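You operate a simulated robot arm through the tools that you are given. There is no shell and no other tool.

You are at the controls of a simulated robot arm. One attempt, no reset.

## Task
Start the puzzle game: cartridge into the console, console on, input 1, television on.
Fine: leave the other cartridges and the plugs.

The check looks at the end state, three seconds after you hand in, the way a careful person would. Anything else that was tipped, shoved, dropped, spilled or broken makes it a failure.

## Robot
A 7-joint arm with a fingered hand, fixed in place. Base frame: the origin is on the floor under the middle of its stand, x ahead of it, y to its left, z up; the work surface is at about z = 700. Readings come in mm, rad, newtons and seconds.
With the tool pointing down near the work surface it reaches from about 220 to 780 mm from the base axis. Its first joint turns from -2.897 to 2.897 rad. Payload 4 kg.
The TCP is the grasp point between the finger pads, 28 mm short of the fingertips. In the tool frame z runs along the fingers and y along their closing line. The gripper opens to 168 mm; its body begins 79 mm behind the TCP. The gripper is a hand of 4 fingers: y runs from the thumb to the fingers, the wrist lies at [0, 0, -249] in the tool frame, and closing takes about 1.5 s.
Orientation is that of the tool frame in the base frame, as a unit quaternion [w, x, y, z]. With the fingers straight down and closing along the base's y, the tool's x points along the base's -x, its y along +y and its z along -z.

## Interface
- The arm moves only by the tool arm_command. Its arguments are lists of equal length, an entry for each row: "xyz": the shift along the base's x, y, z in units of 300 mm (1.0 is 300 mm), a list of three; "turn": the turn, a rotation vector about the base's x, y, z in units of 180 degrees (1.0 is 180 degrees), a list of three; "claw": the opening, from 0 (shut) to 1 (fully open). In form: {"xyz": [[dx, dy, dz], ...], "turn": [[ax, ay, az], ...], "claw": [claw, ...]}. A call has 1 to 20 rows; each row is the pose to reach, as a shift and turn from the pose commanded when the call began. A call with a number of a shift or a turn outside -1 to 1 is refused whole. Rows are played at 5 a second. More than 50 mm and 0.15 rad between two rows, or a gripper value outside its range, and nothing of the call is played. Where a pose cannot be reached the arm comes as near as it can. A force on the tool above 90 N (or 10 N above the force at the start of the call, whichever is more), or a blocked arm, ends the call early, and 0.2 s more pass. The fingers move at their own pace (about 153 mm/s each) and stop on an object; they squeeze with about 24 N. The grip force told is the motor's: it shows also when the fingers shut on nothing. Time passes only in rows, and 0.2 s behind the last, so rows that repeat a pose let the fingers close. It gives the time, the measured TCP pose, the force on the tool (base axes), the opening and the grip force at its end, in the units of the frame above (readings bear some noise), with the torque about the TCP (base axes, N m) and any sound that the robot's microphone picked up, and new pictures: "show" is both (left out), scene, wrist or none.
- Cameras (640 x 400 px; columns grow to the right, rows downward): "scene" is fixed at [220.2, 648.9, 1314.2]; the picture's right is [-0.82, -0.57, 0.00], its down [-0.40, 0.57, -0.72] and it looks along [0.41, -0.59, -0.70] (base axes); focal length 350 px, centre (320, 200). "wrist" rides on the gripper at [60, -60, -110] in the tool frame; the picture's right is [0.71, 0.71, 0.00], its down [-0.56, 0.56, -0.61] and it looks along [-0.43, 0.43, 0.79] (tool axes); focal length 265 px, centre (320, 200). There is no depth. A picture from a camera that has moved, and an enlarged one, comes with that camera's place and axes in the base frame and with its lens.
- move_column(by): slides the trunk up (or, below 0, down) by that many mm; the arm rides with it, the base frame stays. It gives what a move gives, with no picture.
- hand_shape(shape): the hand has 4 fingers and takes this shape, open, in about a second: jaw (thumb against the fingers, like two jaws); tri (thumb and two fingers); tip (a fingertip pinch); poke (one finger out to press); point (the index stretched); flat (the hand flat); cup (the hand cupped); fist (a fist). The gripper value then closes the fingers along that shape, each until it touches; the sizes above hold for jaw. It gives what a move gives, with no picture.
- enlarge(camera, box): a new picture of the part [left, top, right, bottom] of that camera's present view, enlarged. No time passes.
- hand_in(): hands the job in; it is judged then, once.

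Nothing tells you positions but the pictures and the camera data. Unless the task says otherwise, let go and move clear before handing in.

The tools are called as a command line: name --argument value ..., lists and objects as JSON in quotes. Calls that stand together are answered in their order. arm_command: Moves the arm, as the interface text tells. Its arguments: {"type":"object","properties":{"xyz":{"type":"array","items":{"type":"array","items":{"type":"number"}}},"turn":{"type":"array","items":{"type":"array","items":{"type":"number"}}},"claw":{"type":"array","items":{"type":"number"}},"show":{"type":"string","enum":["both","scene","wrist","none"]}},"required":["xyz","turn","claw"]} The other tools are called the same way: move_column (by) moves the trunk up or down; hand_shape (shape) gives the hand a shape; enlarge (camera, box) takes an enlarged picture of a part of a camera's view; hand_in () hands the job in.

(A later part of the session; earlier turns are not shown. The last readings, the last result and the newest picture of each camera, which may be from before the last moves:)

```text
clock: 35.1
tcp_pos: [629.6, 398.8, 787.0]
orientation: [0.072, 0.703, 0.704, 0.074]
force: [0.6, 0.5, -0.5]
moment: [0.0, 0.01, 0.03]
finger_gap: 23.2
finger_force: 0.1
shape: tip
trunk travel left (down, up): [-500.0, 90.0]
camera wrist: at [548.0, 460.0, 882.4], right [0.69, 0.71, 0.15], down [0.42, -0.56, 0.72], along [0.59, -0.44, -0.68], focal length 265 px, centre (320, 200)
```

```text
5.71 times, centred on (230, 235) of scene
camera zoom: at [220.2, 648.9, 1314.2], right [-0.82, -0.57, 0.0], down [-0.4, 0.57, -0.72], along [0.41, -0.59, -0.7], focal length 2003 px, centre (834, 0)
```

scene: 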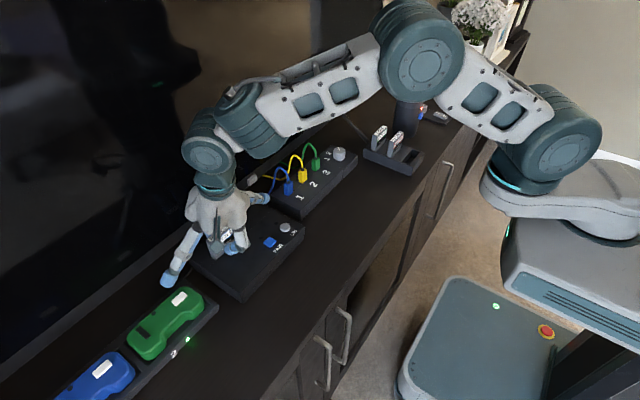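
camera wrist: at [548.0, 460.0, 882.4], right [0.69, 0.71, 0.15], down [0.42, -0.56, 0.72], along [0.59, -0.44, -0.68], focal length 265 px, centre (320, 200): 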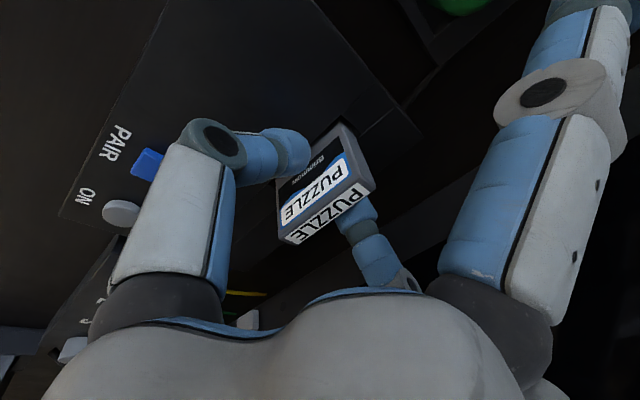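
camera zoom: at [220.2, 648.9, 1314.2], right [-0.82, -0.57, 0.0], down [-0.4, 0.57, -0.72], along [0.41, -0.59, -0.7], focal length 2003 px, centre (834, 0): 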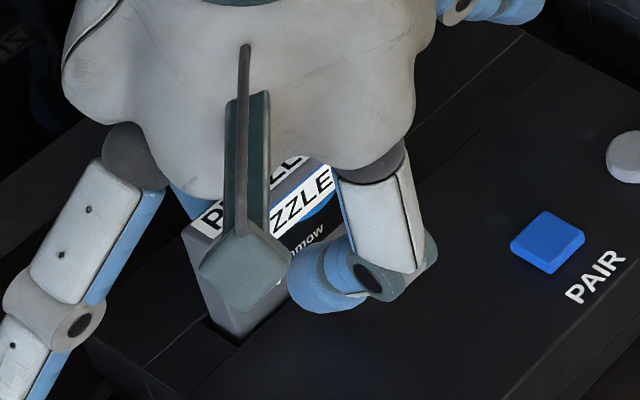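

Released, and PUZZLE stands in the slot with its label to the front. I rise straight up clear of it and inspect.

arm_command --xyz '[[0, 0, 0.03], [0, 0, 0.08], [0, 0, 0.14], [0, 0, 0.22], [-0.05, 0, 0.32], [-0.12, 0, 0.42], [-0.2, -0.1, 0.5], [-0.3, -0.2, 0.55], [-0.3, -0.2, 0.55]]' --turn '[[0, 0, 0], [0, 0, 0], [0, 0, 0], [0, 0, 0], [0, 0, 0], [0, 0, 0], [0, 0, 0], [0, 0, 0], [0, 0, 0]]' --claw '[0.14, 0.14, 0.14, 0.14, 0.14, 0.14, 0.14, 0.14, 0.14]'

enlarge --camera "wrist" --box '[220, 0, 480, 200]'

enlarge --camera "scene" --box '[180, 180, 310, 310]'

```text
clock: 37.1
tcp_pos: [538.3, 338.4, 954.7]
orientation: [0.074, 0.703, 0.703, 0.074]
force: [-0.2, -0.5, 0.0]
moment: [0.02, 0.0, -0.06]
finger_gap: 23.3
finger_force: 0.2
shape: tip
trunk travel left (down, up): [-500.0, 90.0]
camera wrist: at [457.0, 398.9, 1048.8], right [0.69, 0.71, 0.15], down [0.42, -0.56, 0.72], along [0.59, -0.43, -0.68], focal length 265 px, centre (320, 200)
```

scene: 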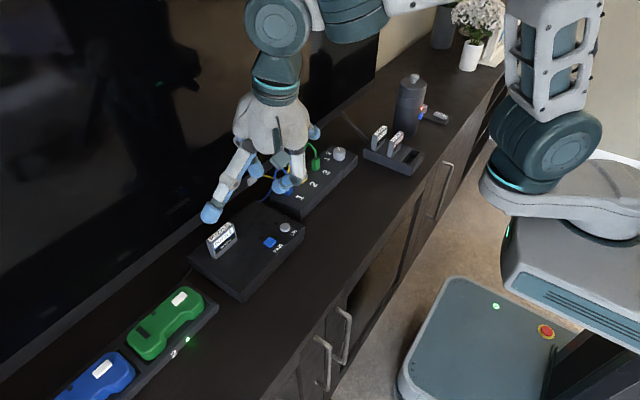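
wrist: 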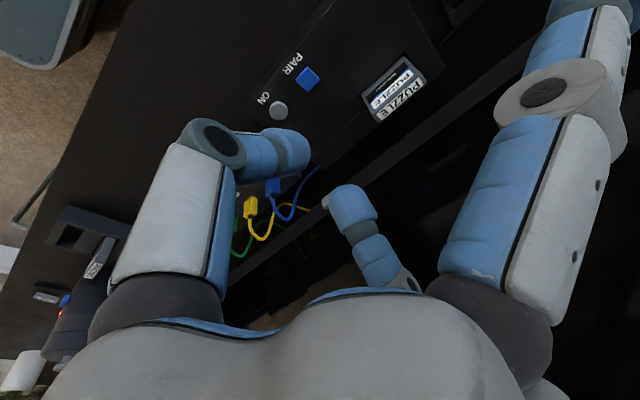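

```text
2.00 times, centred on (350, 100) of wrist
camera zoom: at [457.0, 398.9, 1048.8], right [0.69, 0.71, 0.15], down [0.42, -0.56, 0.72], along [0.59, -0.43, -0.68], focal length 531 px, centre (260, 400)
```

zoom: 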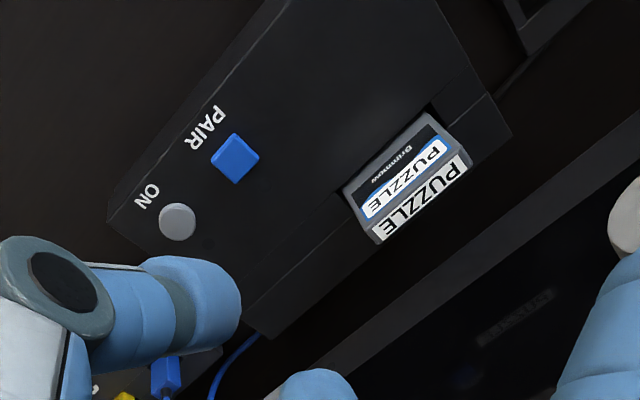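

```text
3.08 times, centred on (245, 245) of scene
camera zoom: at [220.2, 648.9, 1314.2], right [-0.82, -0.57, 0.0], down [-0.4, 0.57, -0.72], along [0.41, -0.59, -0.7], focal length 1078 px, centre (551, 62)
```

zoom: 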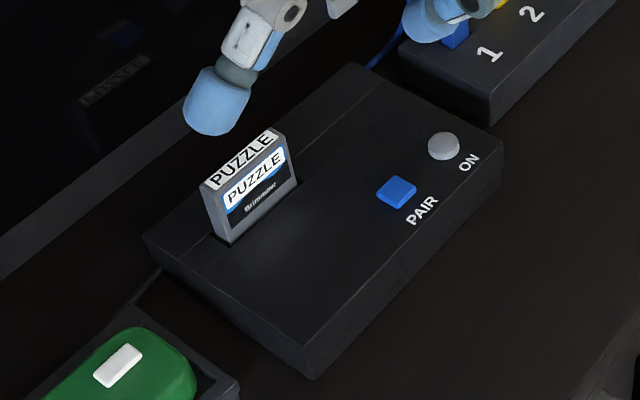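

PUZZLE is upright in the console, protruding about 49 mm (as in the rack). Next I take the poke shape here in free air and look at which finger sticks out.

hand_shape --shape "poke"

arm_command --xyz '[[0, 0, 0], [0, 0, 0]]' --turn '[[0, 0, 0], [0, 0, 0]]' --claw '[0, 0]'

enlarge --camera "scene" --box '[200, 80, 340, 240]'

enlarge --camera "wrist" --box '[180, 50, 460, 300]'

```text
clock: 38.0
tcp_pos: [539.4, 339.3, 954.0]
orientation: [0.074, 0.703, 0.703, 0.074]
force: [0.4, 0.3, 0.8]
moment: [-0.03, 0.01, -0.01]
finger_gap: 0.0
finger_force: 0.0
shape: poke
trunk travel left (down, up): [-500.0, 90.0]
```

```text
clock: 38.6
tcp_pos: [539.7, 338.6, 953.1]
orientation: [0.074, 0.703, 0.704, 0.074]
force: [0.4, 0.2, 0.2]
moment: [-0.01, -0.02, -0.04]
finger_gap: 0.0
finger_force: 17.2
shape: jaw
trunk travel left (down, up): [-500.0, 90.0]
camera wrist: at [457.5, 399.3, 1048.6], right [0.69, 0.71, 0.15], down [0.42, -0.56, 0.72], along [0.59, -0.43, -0.68], focal length 265 px, centre (320, 200)
```

scene: 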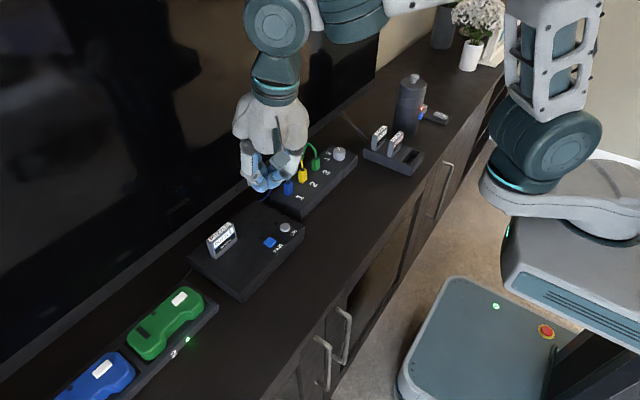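
wrist: 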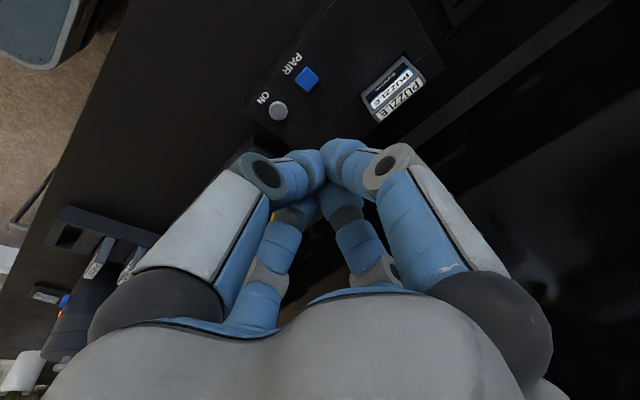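

```text
2.50 times, centred on (270, 160) of scene
camera zoom: at [220.2, 648.9, 1314.2], right [-0.82, -0.57, 0.0], down [-0.4, 0.57, -0.72], along [0.41, -0.59, -0.7], focal length 876 px, centre (445, 300)
```

zoom: 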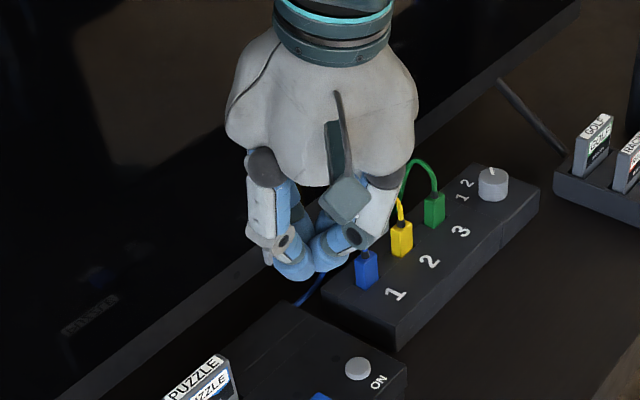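

```text
1.60 times, centred on (320, 175) of wrist
camera zoom: at [457.5, 399.3, 1048.6], right [0.69, 0.71, 0.15], down [0.42, -0.56, 0.72], along [0.59, -0.43, -0.68], focal length 425 px, centre (320, 240)
```

zoom: 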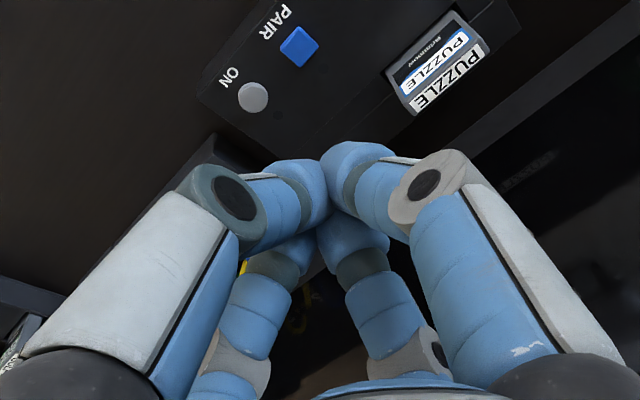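

Commanding claw 0 turned it into a closed jaw, so I set poke again and keep the claw value at 1.

hand_shape --shape "poke"

arm_command --xyz '[[0, 0, 0], [0, 0, 0]]' --turn '[[0, 0, 0], [0, 0, 0]]' --claw '[1, 1]'

enlarge --camera "scene" --box '[200, 80, 340, 240]'

enlarge --camera "wrist" --box '[180, 50, 460, 300]'

```text
clock: 39.5
tcp_pos: [539.5, 337.6, 954.1]
orientation: [0.073, 0.703, 0.703, 0.074]
force: [-0.5, 0.1, 0.5]
moment: [-0.03, -0.01, 0.01]
finger_gap: 0.0
finger_force: 0.0
shape: poke
trunk travel left (down, up): [-500.0, 90.0]
```

```text
clock: 40.1
tcp_pos: [539.9, 338.4, 954.2]
orientation: [0.074, 0.704, 0.703, 0.074]
force: [0.9, 0.2, 0.1]
moment: [-0.01, 0.01, 0.02]
finger_gap: 0.0
finger_force: 0.0
shape: poke
trunk travel left (down, up): [-500.0, 90.0]
camera wrist: at [457.5, 399.3, 1048.6], right [0.69, 0.71, 0.15], down [0.42, -0.56, 0.72], along [0.59, -0.43, -0.68], focal length 265 px, centre (320, 200)
```

scene: 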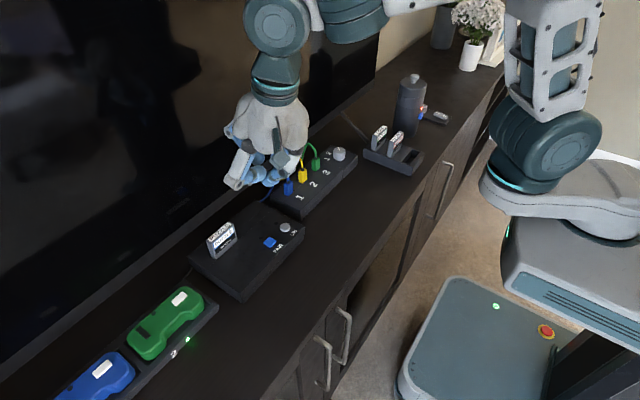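
wrist: 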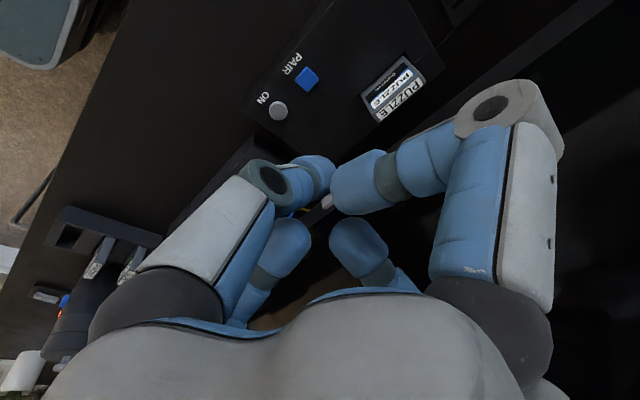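

```text
2.50 times, centred on (270, 160) of scene
camera zoom: at [220.2, 648.9, 1314.2], right [-0.82, -0.57, 0.0], down [-0.4, 0.57, -0.72], along [0.41, -0.59, -0.7], focal length 876 px, centre (445, 300)
```

zoom: 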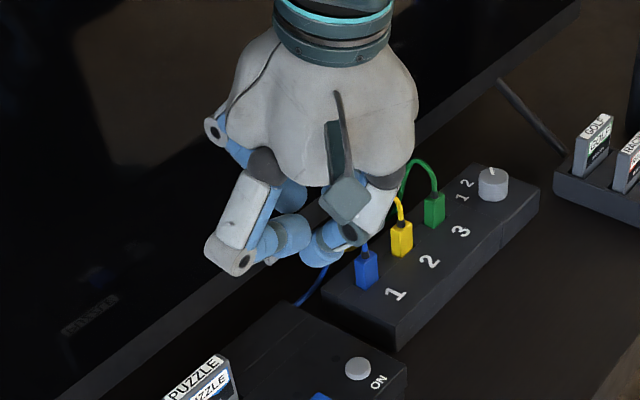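

```text
1.60 times, centred on (320, 175) of wrist
camera zoom: at [457.5, 399.3, 1048.6], right [0.69, 0.71, 0.15], down [0.42, -0.56, 0.72], along [0.59, -0.43, -0.68], focal length 425 px, centre (320, 240)
```

zoom: 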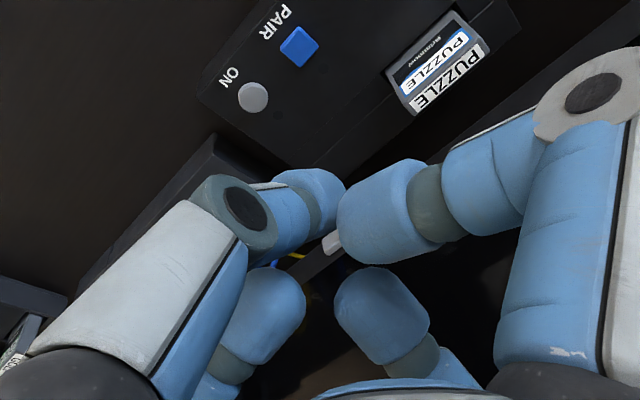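

In poke the thumb is the finger out, its end about 33 mm below the TCP near the tool axis. ON triangulates to (561, 289, 755), PAIR to (566, 331), so a 28 mm fingertip fits; I move above ON.

arm_command --xyz '[[0.015, -0.035, -0.1], [0.03, -0.07, -0.2], [0.045, -0.105, -0.3], [0.06, -0.14, -0.4], [0.072, -0.166, -0.48], [0.072, -0.166, -0.51], [0.072, -0.166, -0.51]]' --turn '[[0, 0, 0], [0, 0, 0], [0, 0, 0], [0, 0, 0], [0, 0, 0], [0, 0, 0], [0, 0, 0]]' --claw '[1, 1, 1, 1, 1, 1, 1]'

enlarge --camera "scene" --box '[220, 170, 330, 270]'

enlarge --camera "wrist" --box '[200, 80, 420, 240]'

```text
clock: 41.7
tcp_pos: [560.9, 287.9, 798.2]
orientation: [0.074, 0.703, 0.703, 0.074]
force: [0.1, 0.6, 0.1]
moment: [0.01, -0.01, -0.03]
finger_gap: 0.3
finger_force: 0.1
shape: poke
trunk travel left (down, up): [-500.0, 90.0]
camera wrist: at [479.5, 349.7, 893.5], right [0.69, 0.71, 0.15], down [0.42, -0.56, 0.72], along [0.59, -0.43, -0.68], focal length 265 px, centre (320, 200)
```

scene: 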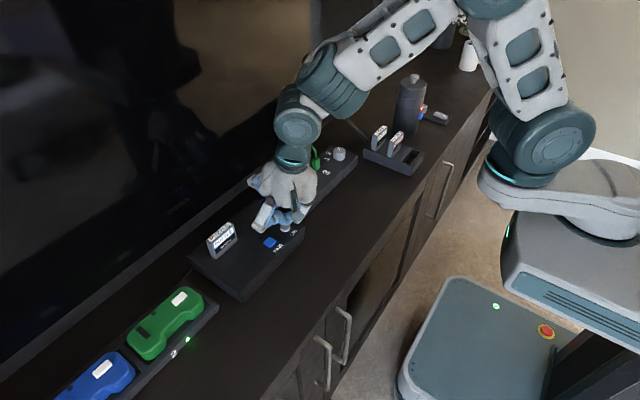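
wrist: 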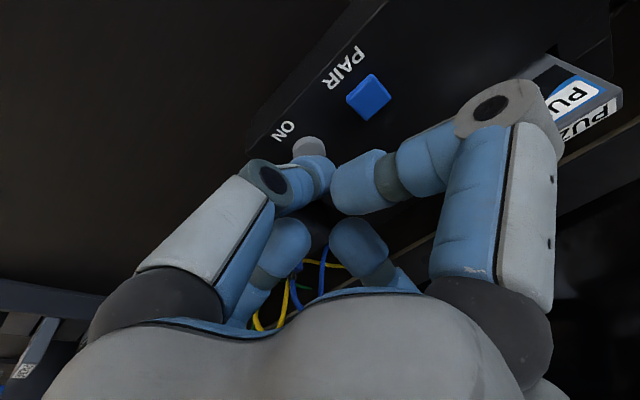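

```text
4.00 times, centred on (275, 220) of scene
camera zoom: at [220.2, 648.9, 1314.2], right [-0.82, -0.57, 0.0], down [-0.4, 0.57, -0.72], along [0.41, -0.59, -0.7], focal length 1402 px, centre (500, 120)
```

zoom: 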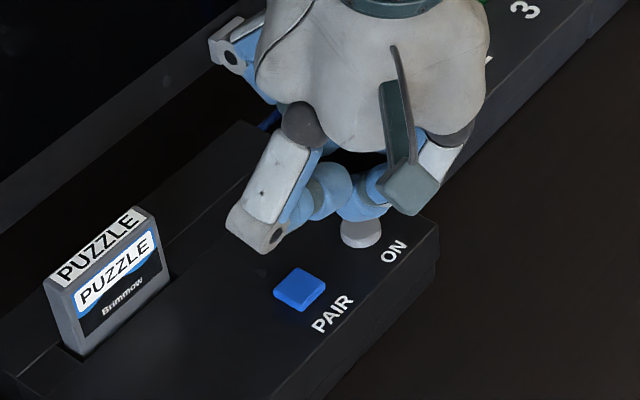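

```text
2.50 times, centred on (310, 160) of wrist
camera zoom: at [479.5, 349.7, 893.5], right [0.69, 0.71, 0.15], down [0.42, -0.56, 0.72], along [0.59, -0.43, -0.68], focal length 664 px, centre (345, 300)
```

zoom: 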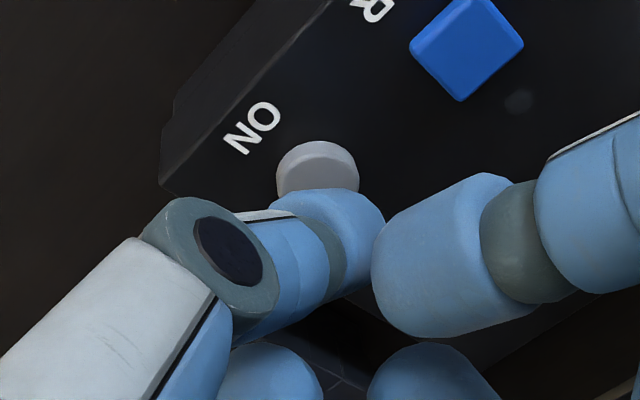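

The fingertip is right over ON, about 11 mm above it. I press down gently in small steps.

arm_command --xyz '[[0.002, 0.005, -0.012], [0.002, 0.005, -0.024], [0.002, 0.005, -0.034], [0.002, 0.005, -0.04], [0.002, 0.005, -0.044]]' --turn '[[0, 0, 0], [0, 0, 0], [0, 0, 0], [0, 0, 0], [0, 0, 0]]' --claw '[1, 1, 1, 1, 1]'

enlarge --camera "scene" --box '[220, 170, 330, 270]'

```text
clock: 42.9
tcp_pos: [561.3, 290.8, 785.3]
orientation: [0.074, 0.704, 0.703, 0.074]
force: [-0.3, 0.9, 0.7]
moment: [0.02, -0.02, 0.02]
finger_gap: 0.0
finger_force: 0.1
shape: poke
trunk travel left (down, up): [-500.0, 90.0]
camera wrist: at [480.3, 351.7, 880.6], right [0.69, 0.71, 0.15], down [0.42, -0.56, 0.72], along [0.59, -0.43, -0.68], focal length 265 px, centre (320, 200)
```

scene: 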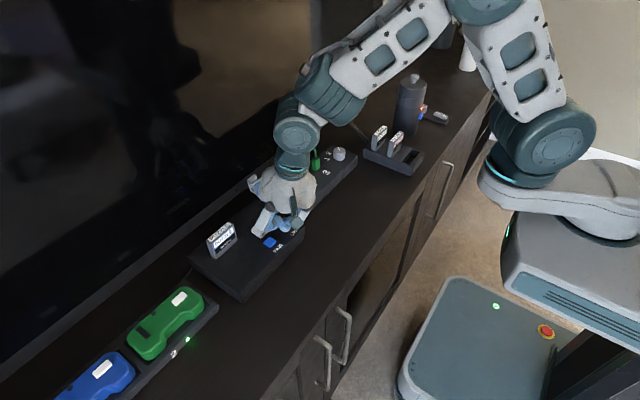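
wrist: 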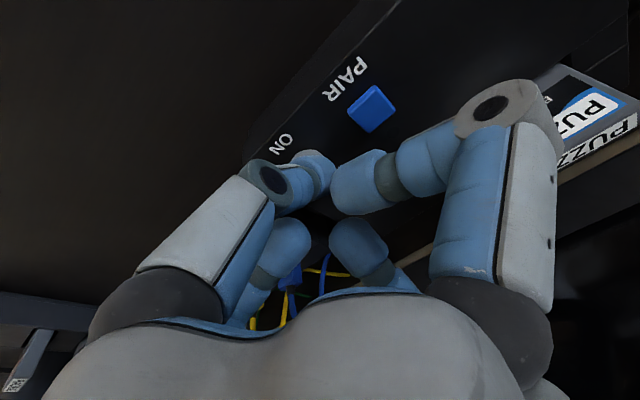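

```text
4.00 times, centred on (275, 220) of scene
camera zoom: at [220.2, 648.9, 1314.2], right [-0.82, -0.57, 0.0], down [-0.4, 0.57, -0.72], along [0.41, -0.59, -0.7], focal length 1402 px, centre (500, 120)
```

zoom: 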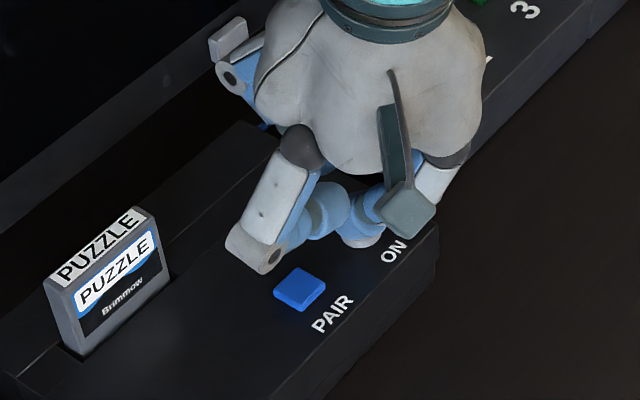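

No contact yet. I continue down in 1.5 mm steps.

arm_command --xyz '[[0, 0, -0.005], [0, 0, -0.01], [0, 0, -0.014], [0, 0, -0.014]]' --turn '[[0, 0, 0], [0, 0, 0], [0, 0, 0], [0, 0, 0]]' --claw '[1, 1, 1, 1]' --show "scene"

enlarge --camera "scene" --box '[220, 170, 330, 270]'

enlarge --camera "wrist" --box '[240, 100, 400, 220]'

```text
clock: 43.9
tcp_pos: [561.4, 291.5, 782.4]
orientation: [0.074, 0.703, 0.703, 0.074]
force: [0.0, 0.2, 0.2]
moment: [0.02, 0.03, -0.02]
finger_gap: 0.0
finger_force: 0.1
shape: poke
trunk travel left (down, up): [-500.0, 90.0]
```

scene: 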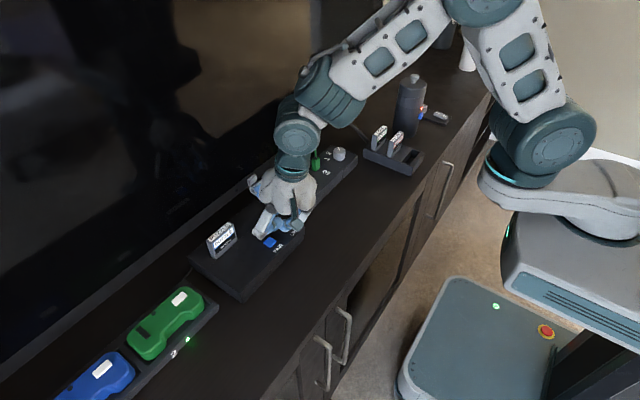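

```text
4.00 times, centred on (275, 220) of scene
camera zoom: at [220.2, 648.9, 1314.2], right [-0.82, -0.57, 0.0], down [-0.4, 0.57, -0.72], along [0.41, -0.59, -0.7], focal length 1402 px, centre (500, 120)
```

zoom: 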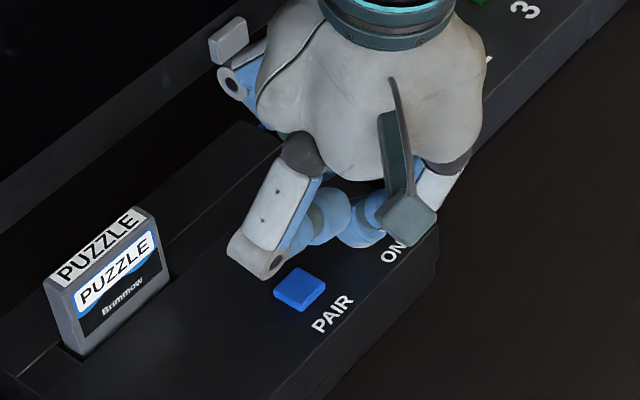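

```text
3.33 times, centred on (320, 160) of wrist
camera zoom: at [479.7, 352.0, 877.1], right [0.69, 0.71, 0.15], down [0.42, -0.56, 0.72], along [0.59, -0.43, -0.68], focal length 885 px, centre (320, 333)
```

zoom: 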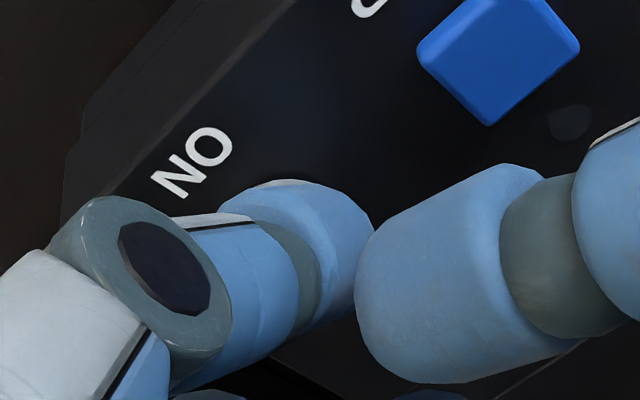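

arm_command --xyz '[[0, 0, -0.005], [0, 0, -0.01], [0, 0, -0.014], [0, 0, -0.014]]' --turn '[[0, 0, 0], [0, 0, 0], [0, 0, 0], [0, 0, 0]]' --claw '[1, 1, 1, 1]' --show "none"

enlarge --camera "scene" --box '[220, 170, 330, 270]'

enlarge --camera "wrist" --box '[240, 100, 400, 220]'

```text
clock: 44.9
tcp_pos: [562.9, 291.4, 778.7]
orientation: [0.074, 0.704, 0.703, 0.074]
force: [-0.3, 0.5, 1.1]
moment: [-0.03, -0.01, 0.01]
finger_gap: 0.0
finger_force: 0.1
shape: poke
trunk travel left (down, up): [-500.0, 90.0]
heard: click
```

```text
4.00 times, centred on (275, 220) of scene
camera zoom: at [220.2, 648.9, 1314.2], right [-0.82, -0.57, 0.0], down [-0.4, 0.57, -0.72], along [0.41, -0.59, -0.7], focal length 1402 px, centre (500, 120)
```

zoom: 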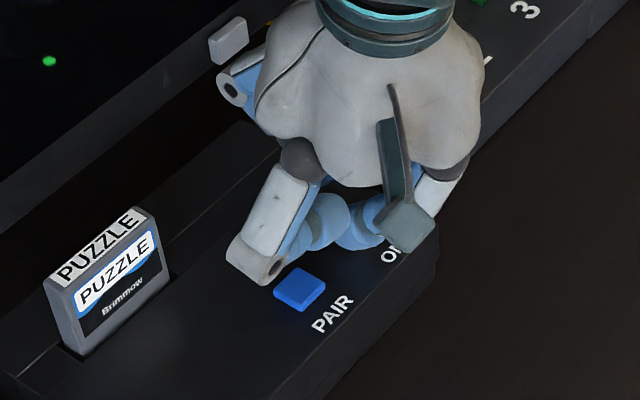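

```text
3.33 times, centred on (320, 160) of wrist
camera zoom: at [480.4, 352.5, 873.1], right [0.69, 0.71, 0.15], down [0.42, -0.56, 0.72], along [0.59, -0.43, -0.68], focal length 885 px, centre (320, 333)
```

zoom: 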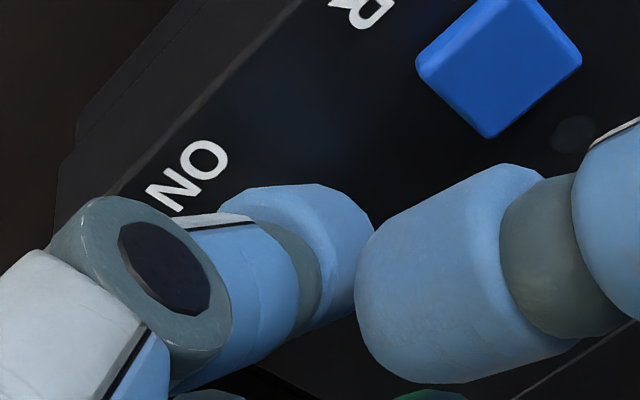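

A click was heard and a green light appeared (reflected in the TV glass). I lift off straight up and check.

arm_command --xyz '[[0, 0, 0.03], [0, 0, 0.1], [0, 0, 0.2], [-0.1, -0.05, 0.3], [-0.2, -0.1, 0.4], [-0.2, -0.1, 0.4]]' --turn '[[0, 0, 0], [0, 0, 0], [0, 0, 0], [0, 0, 0], [0, 0, 0], [0, 0, 0]]' --claw '[1, 1, 1, 1, 1, 1]'

enlarge --camera "scene" --box '[180, 180, 310, 310]'

enlarge --camera "scene" --box '[220, 130, 380, 230]'

```text
clock: 46.3
tcp_pos: [499.3, 263.1, 897.9]
orientation: [0.073, 0.704, 0.703, 0.074]
force: [-0.7, -0.6, -0.5]
moment: [0.02, 0.02, 0.01]
finger_gap: 0.0
finger_force: 0.0
shape: poke
trunk travel left (down, up): [-500.0, 90.0]
camera wrist: at [418.1, 323.3, 992.5], right [0.69, 0.71, 0.15], down [0.42, -0.56, 0.72], along [0.59, -0.44, -0.68], focal length 265 px, centre (320, 200)
```

scene: 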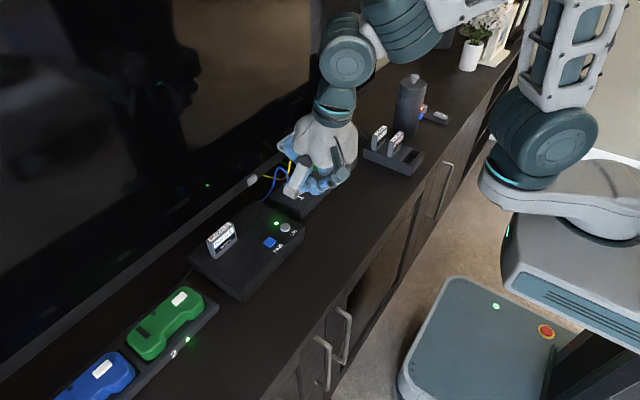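
wrist: 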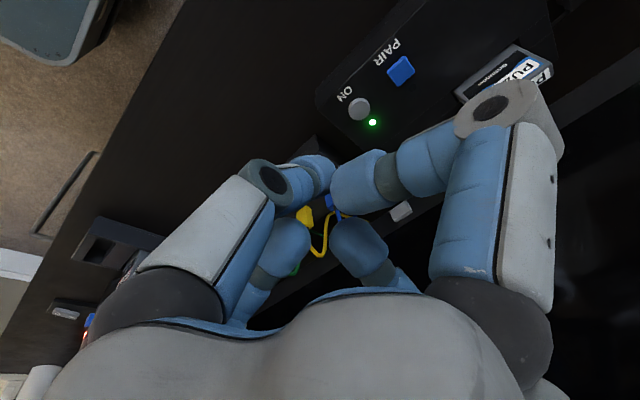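

```text
3.08 times, centred on (245, 245) of scene
camera zoom: at [220.2, 648.9, 1314.2], right [-0.82, -0.57, 0.0], down [-0.4, 0.57, -0.72], along [0.41, -0.59, -0.7], focal length 1078 px, centre (551, 62)
```

zoom: 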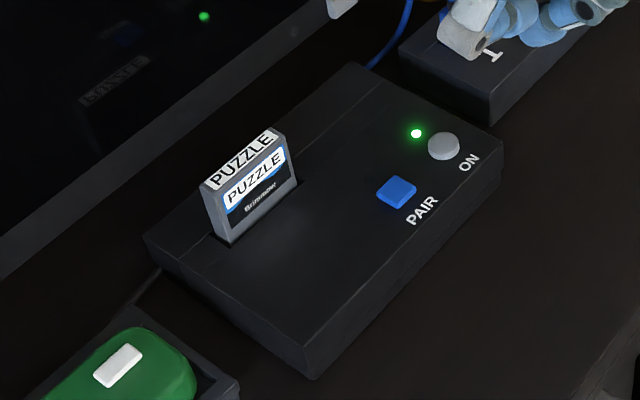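

```text
4.00 times, centred on (300, 180) of scene
camera zoom: at [220.2, 648.9, 1314.2], right [-0.82, -0.57, 0.0], down [-0.4, 0.57, -0.72], along [0.41, -0.59, -0.7], focal length 1402 px, centre (400, 280)
```

zoom: 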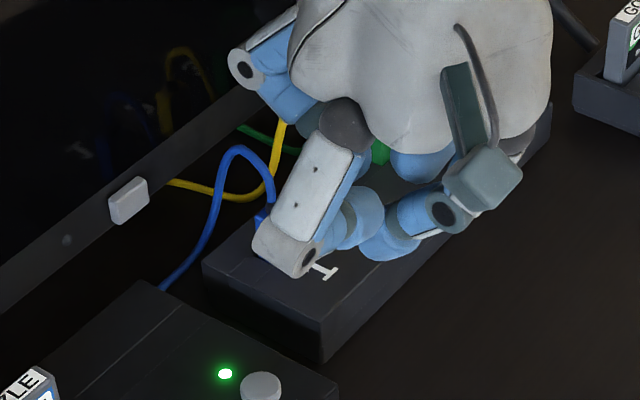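

Console is on (green LED by the ON button) with PUZZLE in. For the TV button on the bezel I want more finger reach clear of the cables, so I look at the "point" shape.

hand_shape --shape "point"

arm_command --xyz '[[0, 0, 0.05], [0, 0, 0.1], [0, 0, 0.1]]' --turn '[[0, 0, 0], [0, 0, 0], [0, 0, 0]]' --claw '[1, 1, 1]'

enlarge --camera "scene" --box '[240, 60, 400, 240]'

enlarge --camera "wrist" --box '[180, 50, 500, 300]'

```text
clock: 47.2
tcp_pos: [499.8, 262.4, 896.7]
orientation: [0.073, 0.703, 0.703, 0.075]
force: [-0.4, -0.3, 0.0]
moment: [0.0, 0.05, 0.06]
finger_gap: 0.1
finger_force: 0.1
shape: point
trunk travel left (down, up): [-500.0, 90.0]
```

```text
clock: 48.0
tcp_pos: [500.1, 260.7, 927.1]
orientation: [0.072, 0.703, 0.703, 0.074]
force: [-0.3, 0.2, -0.2]
moment: [-0.02, 0.02, -0.01]
finger_gap: 0.0
finger_force: 0.1
shape: point
trunk travel left (down, up): [-500.0, 90.0]
camera wrist: at [418.6, 322.9, 1023.1], right [0.69, 0.71, 0.15], down [0.42, -0.56, 0.72], along [0.59, -0.43, -0.68], focal length 265 px, centre (320, 200)
```

scene: 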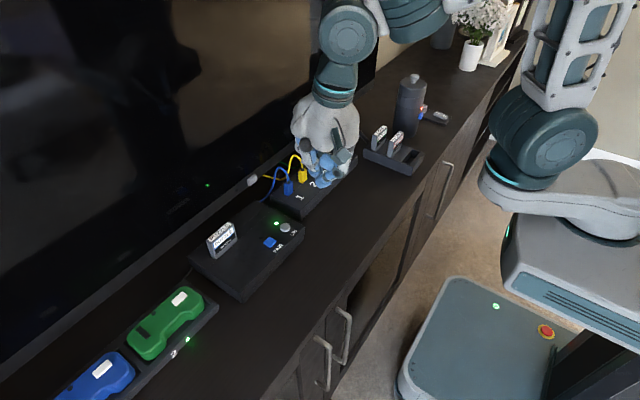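
wrist: 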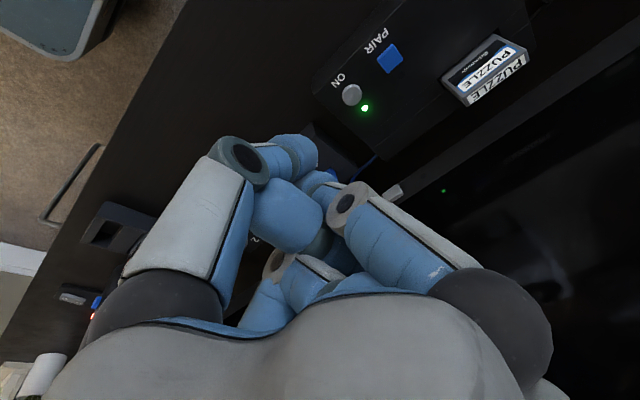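

```text
2.22 times, centred on (320, 150) of scene
camera zoom: at [220.2, 648.9, 1314.2], right [-0.82, -0.57, 0.0], down [-0.4, 0.57, -0.72], along [0.41, -0.59, -0.7], focal length 779 px, centre (320, 311)
```

zoom: 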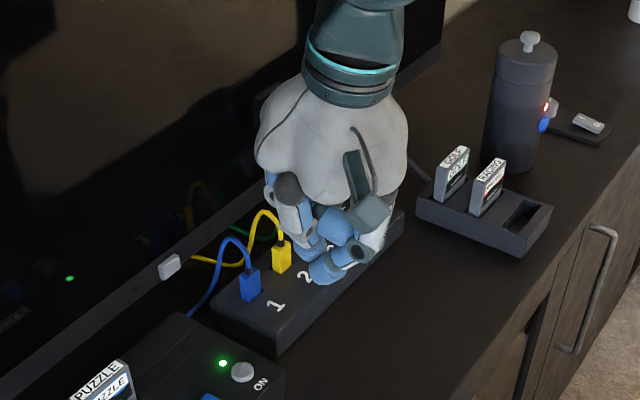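

```text
1.60 times, centred on (340, 175) of wrist
camera zoom: at [418.6, 322.9, 1023.1], right [0.69, 0.71, 0.15], down [0.42, -0.56, 0.72], along [0.59, -0.43, -0.68], focal length 425 px, centre (288, 240)
```

zoom: 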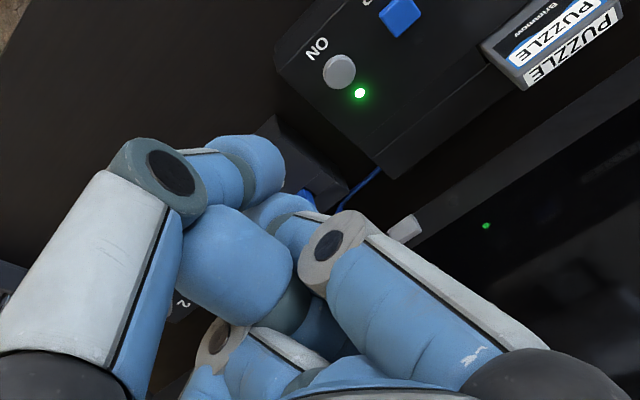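

The splayed finger of the "tip" shape sticks out sideways 136 mm, ideal for pressing the bezel button while the palm stays far from the cables. I take the tip shape and turn the hand back so a splayed finger points at the TV, leaning slightly toward it.

hand_shape --shape "tip"

arm_command --xyz '[[0, 0, 0.01], [0, 0, 0.02], [0, 0, 0.02], [0, 0, 0.02], [0, 0, 0.02], [0, 0, 0.02], [0, 0, 0.02], [0, 0, 0.02], [0, 0, 0.02], [0, 0, 0.02], [0, 0, 0.02], [0, 0, 0.02], [0, 0, 0.02]]' --turn '[[0, 0.0087, 0.0419], [0, 0.0174, 0.0838], [0, 0.0261, 0.1258], [0, 0.0349, 0.1677], [0, 0.0436, 0.2096], [0, 0.0523, 0.2515], [0, 0.061, 0.2934], [0, 0.0697, 0.3353], [0, 0.0784, 0.3773], [0, 0.0872, 0.4192], [0, 0.0959, 0.4611], [0, 0.1046, 0.503], [0, 0.1046, 0.503]]' --claw '[0.5, 0.3, 0.16, 0.16, 0.16, 0.16, 0.16, 0.16, 0.16, 0.16, 0.16, 0.16, 0.16]'

enlarge --camera "scene" --box '[180, 40, 440, 260]'

```text
clock: 48.9
tcp_pos: [501.0, 262.2, 928.0]
orientation: [0.074, 0.703, 0.703, 0.074]
force: [-0.5, -0.1, -0.3]
moment: [0.01, 0.01, 0.01]
finger_gap: 167.7
finger_force: 0.1
shape: tip
trunk travel left (down, up): [-500.0, 90.0]
```

```text
clock: 51.7
tcp_pos: [502.3, 260.8, 933.6]
orientation: [-0.105, 0.0, 0.994, 0.001]
force: [0.4, -0.1, 0.6]
moment: [0.01, 0.02, 0.0]
finger_gap: 27.5
finger_force: 0.1
shape: tip
trunk travel left (down, up): [-500.0, 90.0]
camera wrist: at [466.1, 201.7, 1054.2], right [-0.69, 0.71, 0.15], down [0.67, 0.56, 0.48], along [0.26, 0.43, -0.86], focal length 265 px, centre (320, 200)
```

scene: 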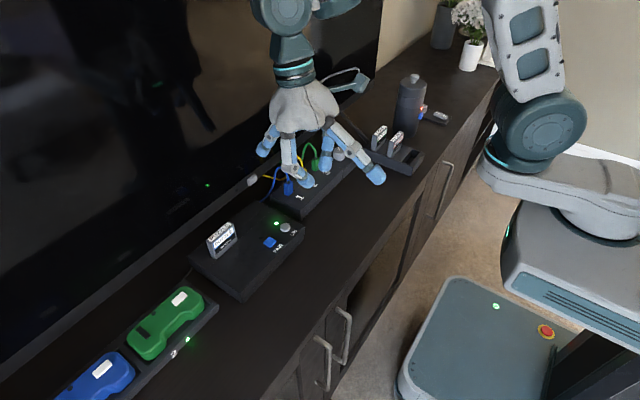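
wrist: 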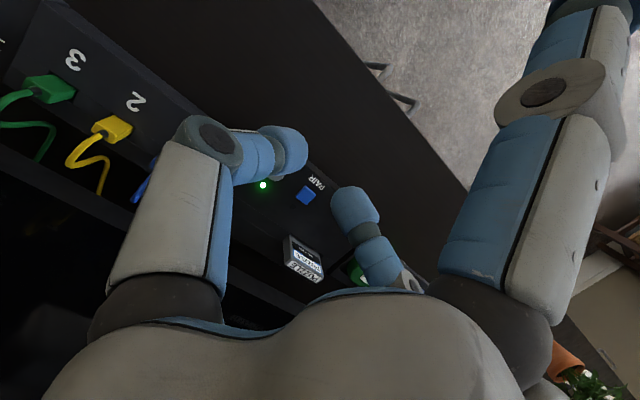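

```text
1.82 times, centred on (310, 150) of scene
camera zoom: at [220.2, 648.9, 1314.2], right [-0.82, -0.57, 0.0], down [-0.4, 0.57, -0.72], along [0.41, -0.59, -0.7], focal length 637 px, centre (338, 291)
```

zoom: 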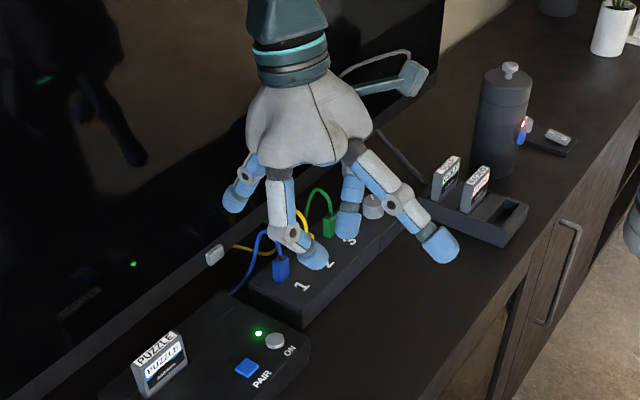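

The splayed finger tip is about 131 mm ahead and 15 mm below the TCP; the button is at about (693, 240, 786). I go down to the pre-press pose, 27 mm short of it.

arm_command --xyz '[[0.01, -0.02, -0.1], [0.03, -0.04, -0.2], [0.06, -0.063, -0.3], [0.09, -0.063, -0.4], [0.109, -0.063, -0.44], [0.109, -0.063, -0.44]]' --turn '[[0, 0, 0], [0, 0, 0], [0, 0, 0], [0, 0, 0], [0, 0, 0], [0, 0, 0]]' --claw '[0.16, 0.16, 0.16, 0.16, 0.16, 0.16]'

enlarge --camera "scene" --box '[220, 130, 330, 230]'

enlarge --camera "wrist" --box '[0, 60, 240, 300]'

```text
clock: 53.1
tcp_pos: [535.1, 241.7, 803.7]
orientation: [-0.105, 0.0, 0.995, 0.0]
force: [-0.5, 1.1, 0.1]
moment: [-0.01, -0.05, 0.0]
finger_gap: 27.4
finger_force: 0.0
shape: tip
trunk travel left (down, up): [-500.0, 90.0]
camera wrist: at [498.4, 182.0, 922.6], right [-0.69, 0.71, 0.15], down [0.67, 0.56, 0.49], along [0.26, 0.43, -0.86], focal length 265 px, centre (320, 200)
```

scene: 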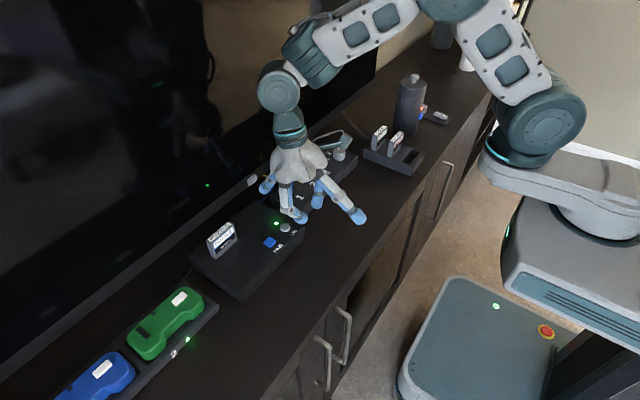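
wrist: 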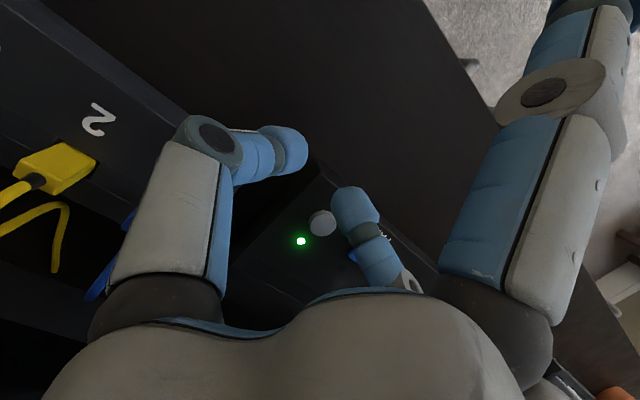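

```text
4.00 times, centred on (275, 180) of scene
camera zoom: at [220.2, 648.9, 1314.2], right [-0.82, -0.57, 0.0], down [-0.4, 0.57, -0.72], along [0.41, -0.59, -0.7], focal length 1402 px, centre (500, 280)
```

zoom: 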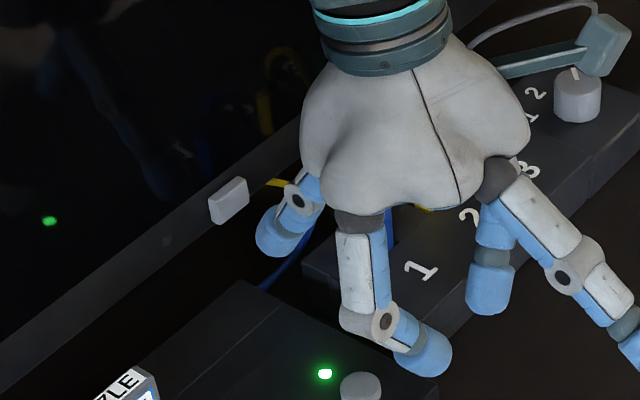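

```text
1.67 times, centred on (120, 180) of wrist
camera zoom: at [498.4, 182.0, 922.6], right [-0.69, 0.71, 0.15], down [0.67, 0.56, 0.49], along [0.26, 0.43, -0.86], focal length 442 px, centre (653, 233)
```

zoom: 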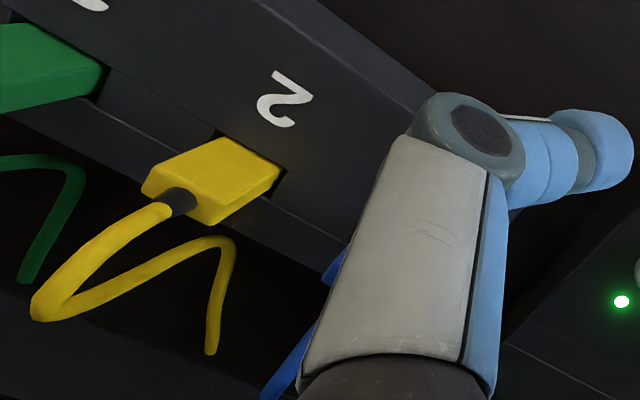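

The finger lines up with the button within a few millimetres and the blue cable is about 15 mm to the side. I advance 21 mm toward it.

arm_command --xyz '[[0.02, -0.005, 0], [0.04, -0.005, 0], [0.058, -0.005, 0], [0.07, -0.005, 0], [0.07, -0.005, 0]]' --turn '[[0, 0, 0], [0, 0, 0], [0, 0, 0], [0, 0, 0], [0, 0, 0]]' --claw '[0.16, 0.16, 0.16, 0.16, 0.16]' --show "scene"

enlarge --camera "scene" --box '[225, 145, 315, 225]'

```text
clock: 54.3
tcp_pos: [556.9, 240.7, 801.8]
orientation: [-0.104, 0.0, 0.995, 0.001]
force: [0.6, 0.1, 0.3]
moment: [-0.02, -0.02, -0.03]
finger_gap: 27.1
finger_force: 0.0
shape: tip
trunk travel left (down, up): [-500.0, 90.0]
```

scene: 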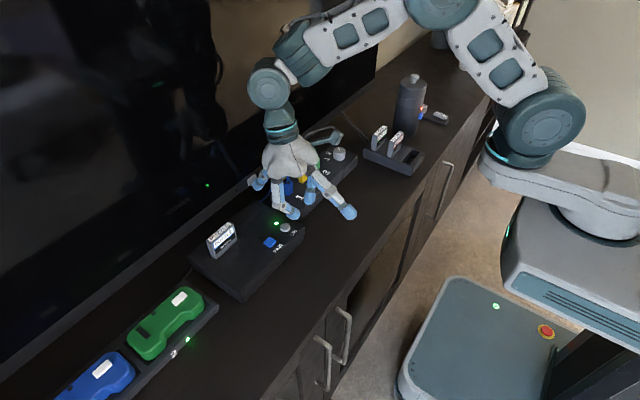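

```text
5.00 times, centred on (270, 185) of scene
camera zoom: at [220.2, 648.9, 1314.2], right [-0.82, -0.57, 0.0], down [-0.4, 0.57, -0.72], along [0.41, -0.59, -0.7], focal length 1752 px, centre (570, 275)
```

zoom: 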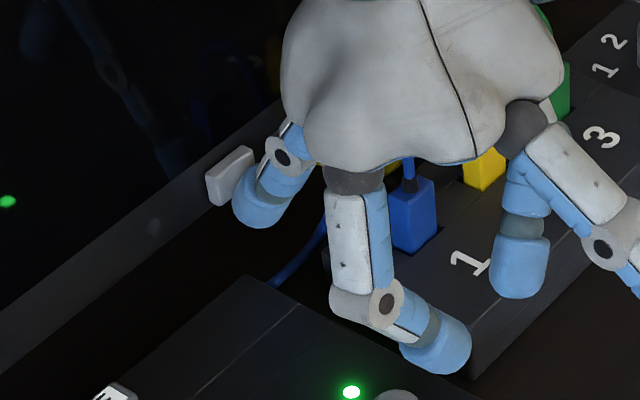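

The fingertip is a little low relative to the button centre, so I raise 4 mm, shift 2 mm, and press forward in small steps.

arm_command --xyz '[[0, -0.007, 0.013], [0.007, -0.007, 0.013], [0.014, -0.007, 0.013], [0.021, -0.007, 0.013], [0.021, -0.007, 0.013]]' --turn '[[0, 0, 0], [0, 0, 0], [0, 0, 0], [0, 0, 0], [0, 0, 0]]' --claw '[0.16, 0.16, 0.16, 0.16, 0.16]' --show "scene"

enlarge --camera "scene" --box '[225, 145, 315, 225]'

```text
clock: 55.5
tcp_pos: [562.5, 240.2, 805.6]
orientation: [-0.104, -0.001, 0.995, 0.0]
force: [-0.4, -0.1, 0.0]
moment: [0.0, 0.03, 0.0]
finger_gap: 27.1
finger_force: 0.0
shape: tip
trunk travel left (down, up): [-500.0, 90.0]
```

scene: 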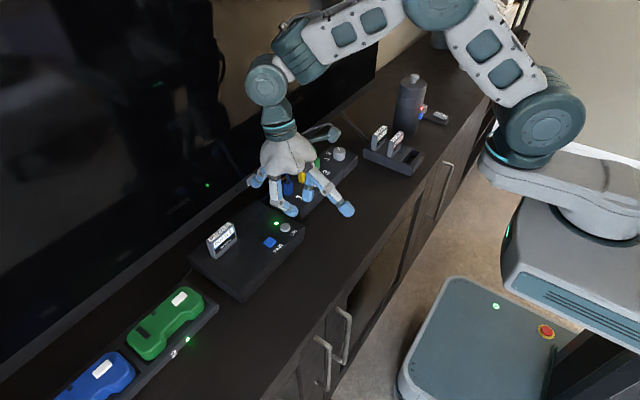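

```text
5.00 times, centred on (270, 185) of scene
camera zoom: at [220.2, 648.9, 1314.2], right [-0.82, -0.57, 0.0], down [-0.4, 0.57, -0.72], along [0.41, -0.59, -0.7], focal length 1752 px, centre (570, 275)
```

zoom: 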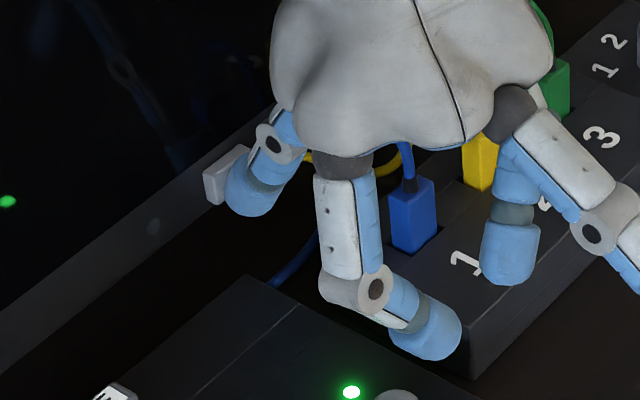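

arm_command --xyz '[[0.006, 0, 0], [0.012, 0, 0], [0.018, 0, 0], [0.018, 0, 0]]' --turn '[[0, 0, 0], [0, 0, 0], [0, 0, 0], [0, 0, 0]]' --claw '[0.16, 0.16, 0.16, 0.16]' --show "scene"

enlarge --camera "scene" --box '[225, 145, 315, 225]'

```text
clock: 56.5
tcp_pos: [568.2, 238.6, 805.6]
orientation: [-0.105, 0.0, 0.994, 0.0]
force: [-1.3, -0.8, 0.3]
moment: [0.0, 0.06, -0.04]
finger_gap: 27.3
finger_force: 0.1
shape: tip
trunk travel left (down, up): [-500.0, 90.0]
heard: click
```

scene: 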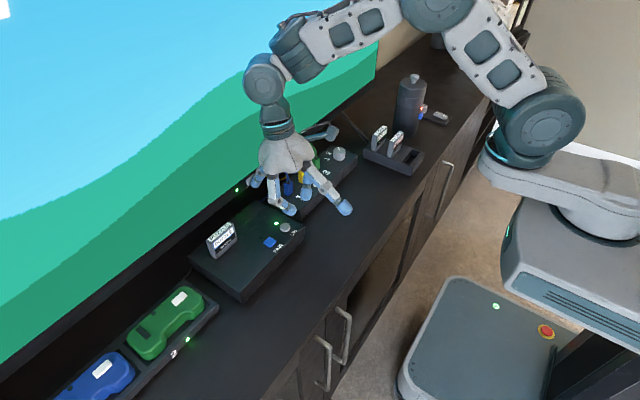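

```text
5.00 times, centred on (270, 185) of scene
camera zoom: at [220.2, 648.9, 1314.2], right [-0.82, -0.57, 0.0], down [-0.4, 0.57, -0.72], along [0.41, -0.59, -0.7], focal length 1752 px, centre (570, 275)
```

zoom: 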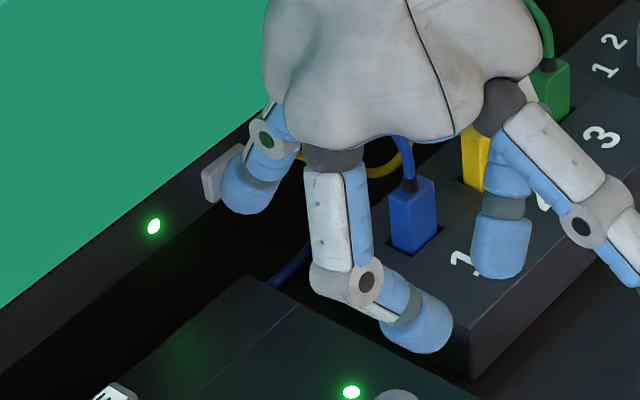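

The TV clicked on: it shows a green landscape (presumably input 3) and a green LED. I back straight off from the button and rise.

arm_command --xyz '[[-0.03, 0, 0], [-0.1, 0, 0], [-0.2, 0, 0.02], [-0.24, -0.02, 0.15], [-0.24, -0.1, 0.3], [-0.24, -0.2, 0.4], [-0.24, -0.2, 0.4]]' --turn '[[0, 0, 0], [0, 0, 0], [0, 0, 0], [0, 0, 0], [0, 0, 0], [0, 0, 0], [0, 0, 0]]' --claw '[0.16, 0.16, 0.16, 0.16, 0.16, 0.16, 0.16]'

enlarge --camera "scene" --box '[270, 120, 390, 220]'

```text
refused: row 5 steps farther than a row can; nothing moved
```

```text
4.00 times, centred on (330, 170) of scene
camera zoom: at [220.2, 648.9, 1314.2], right [-0.82, -0.57, 0.0], down [-0.4, 0.57, -0.72], along [0.41, -0.59, -0.7], focal length 1402 px, centre (280, 320)
```

zoom: 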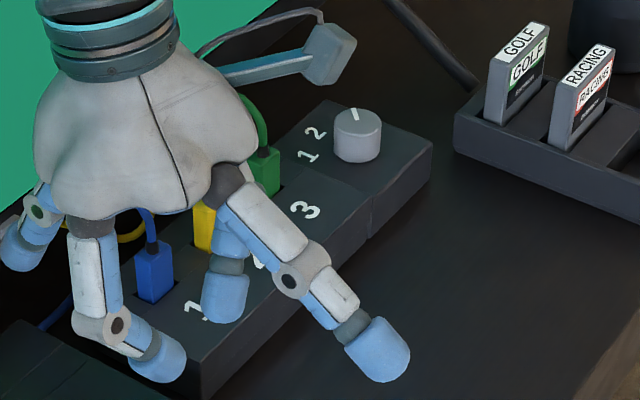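

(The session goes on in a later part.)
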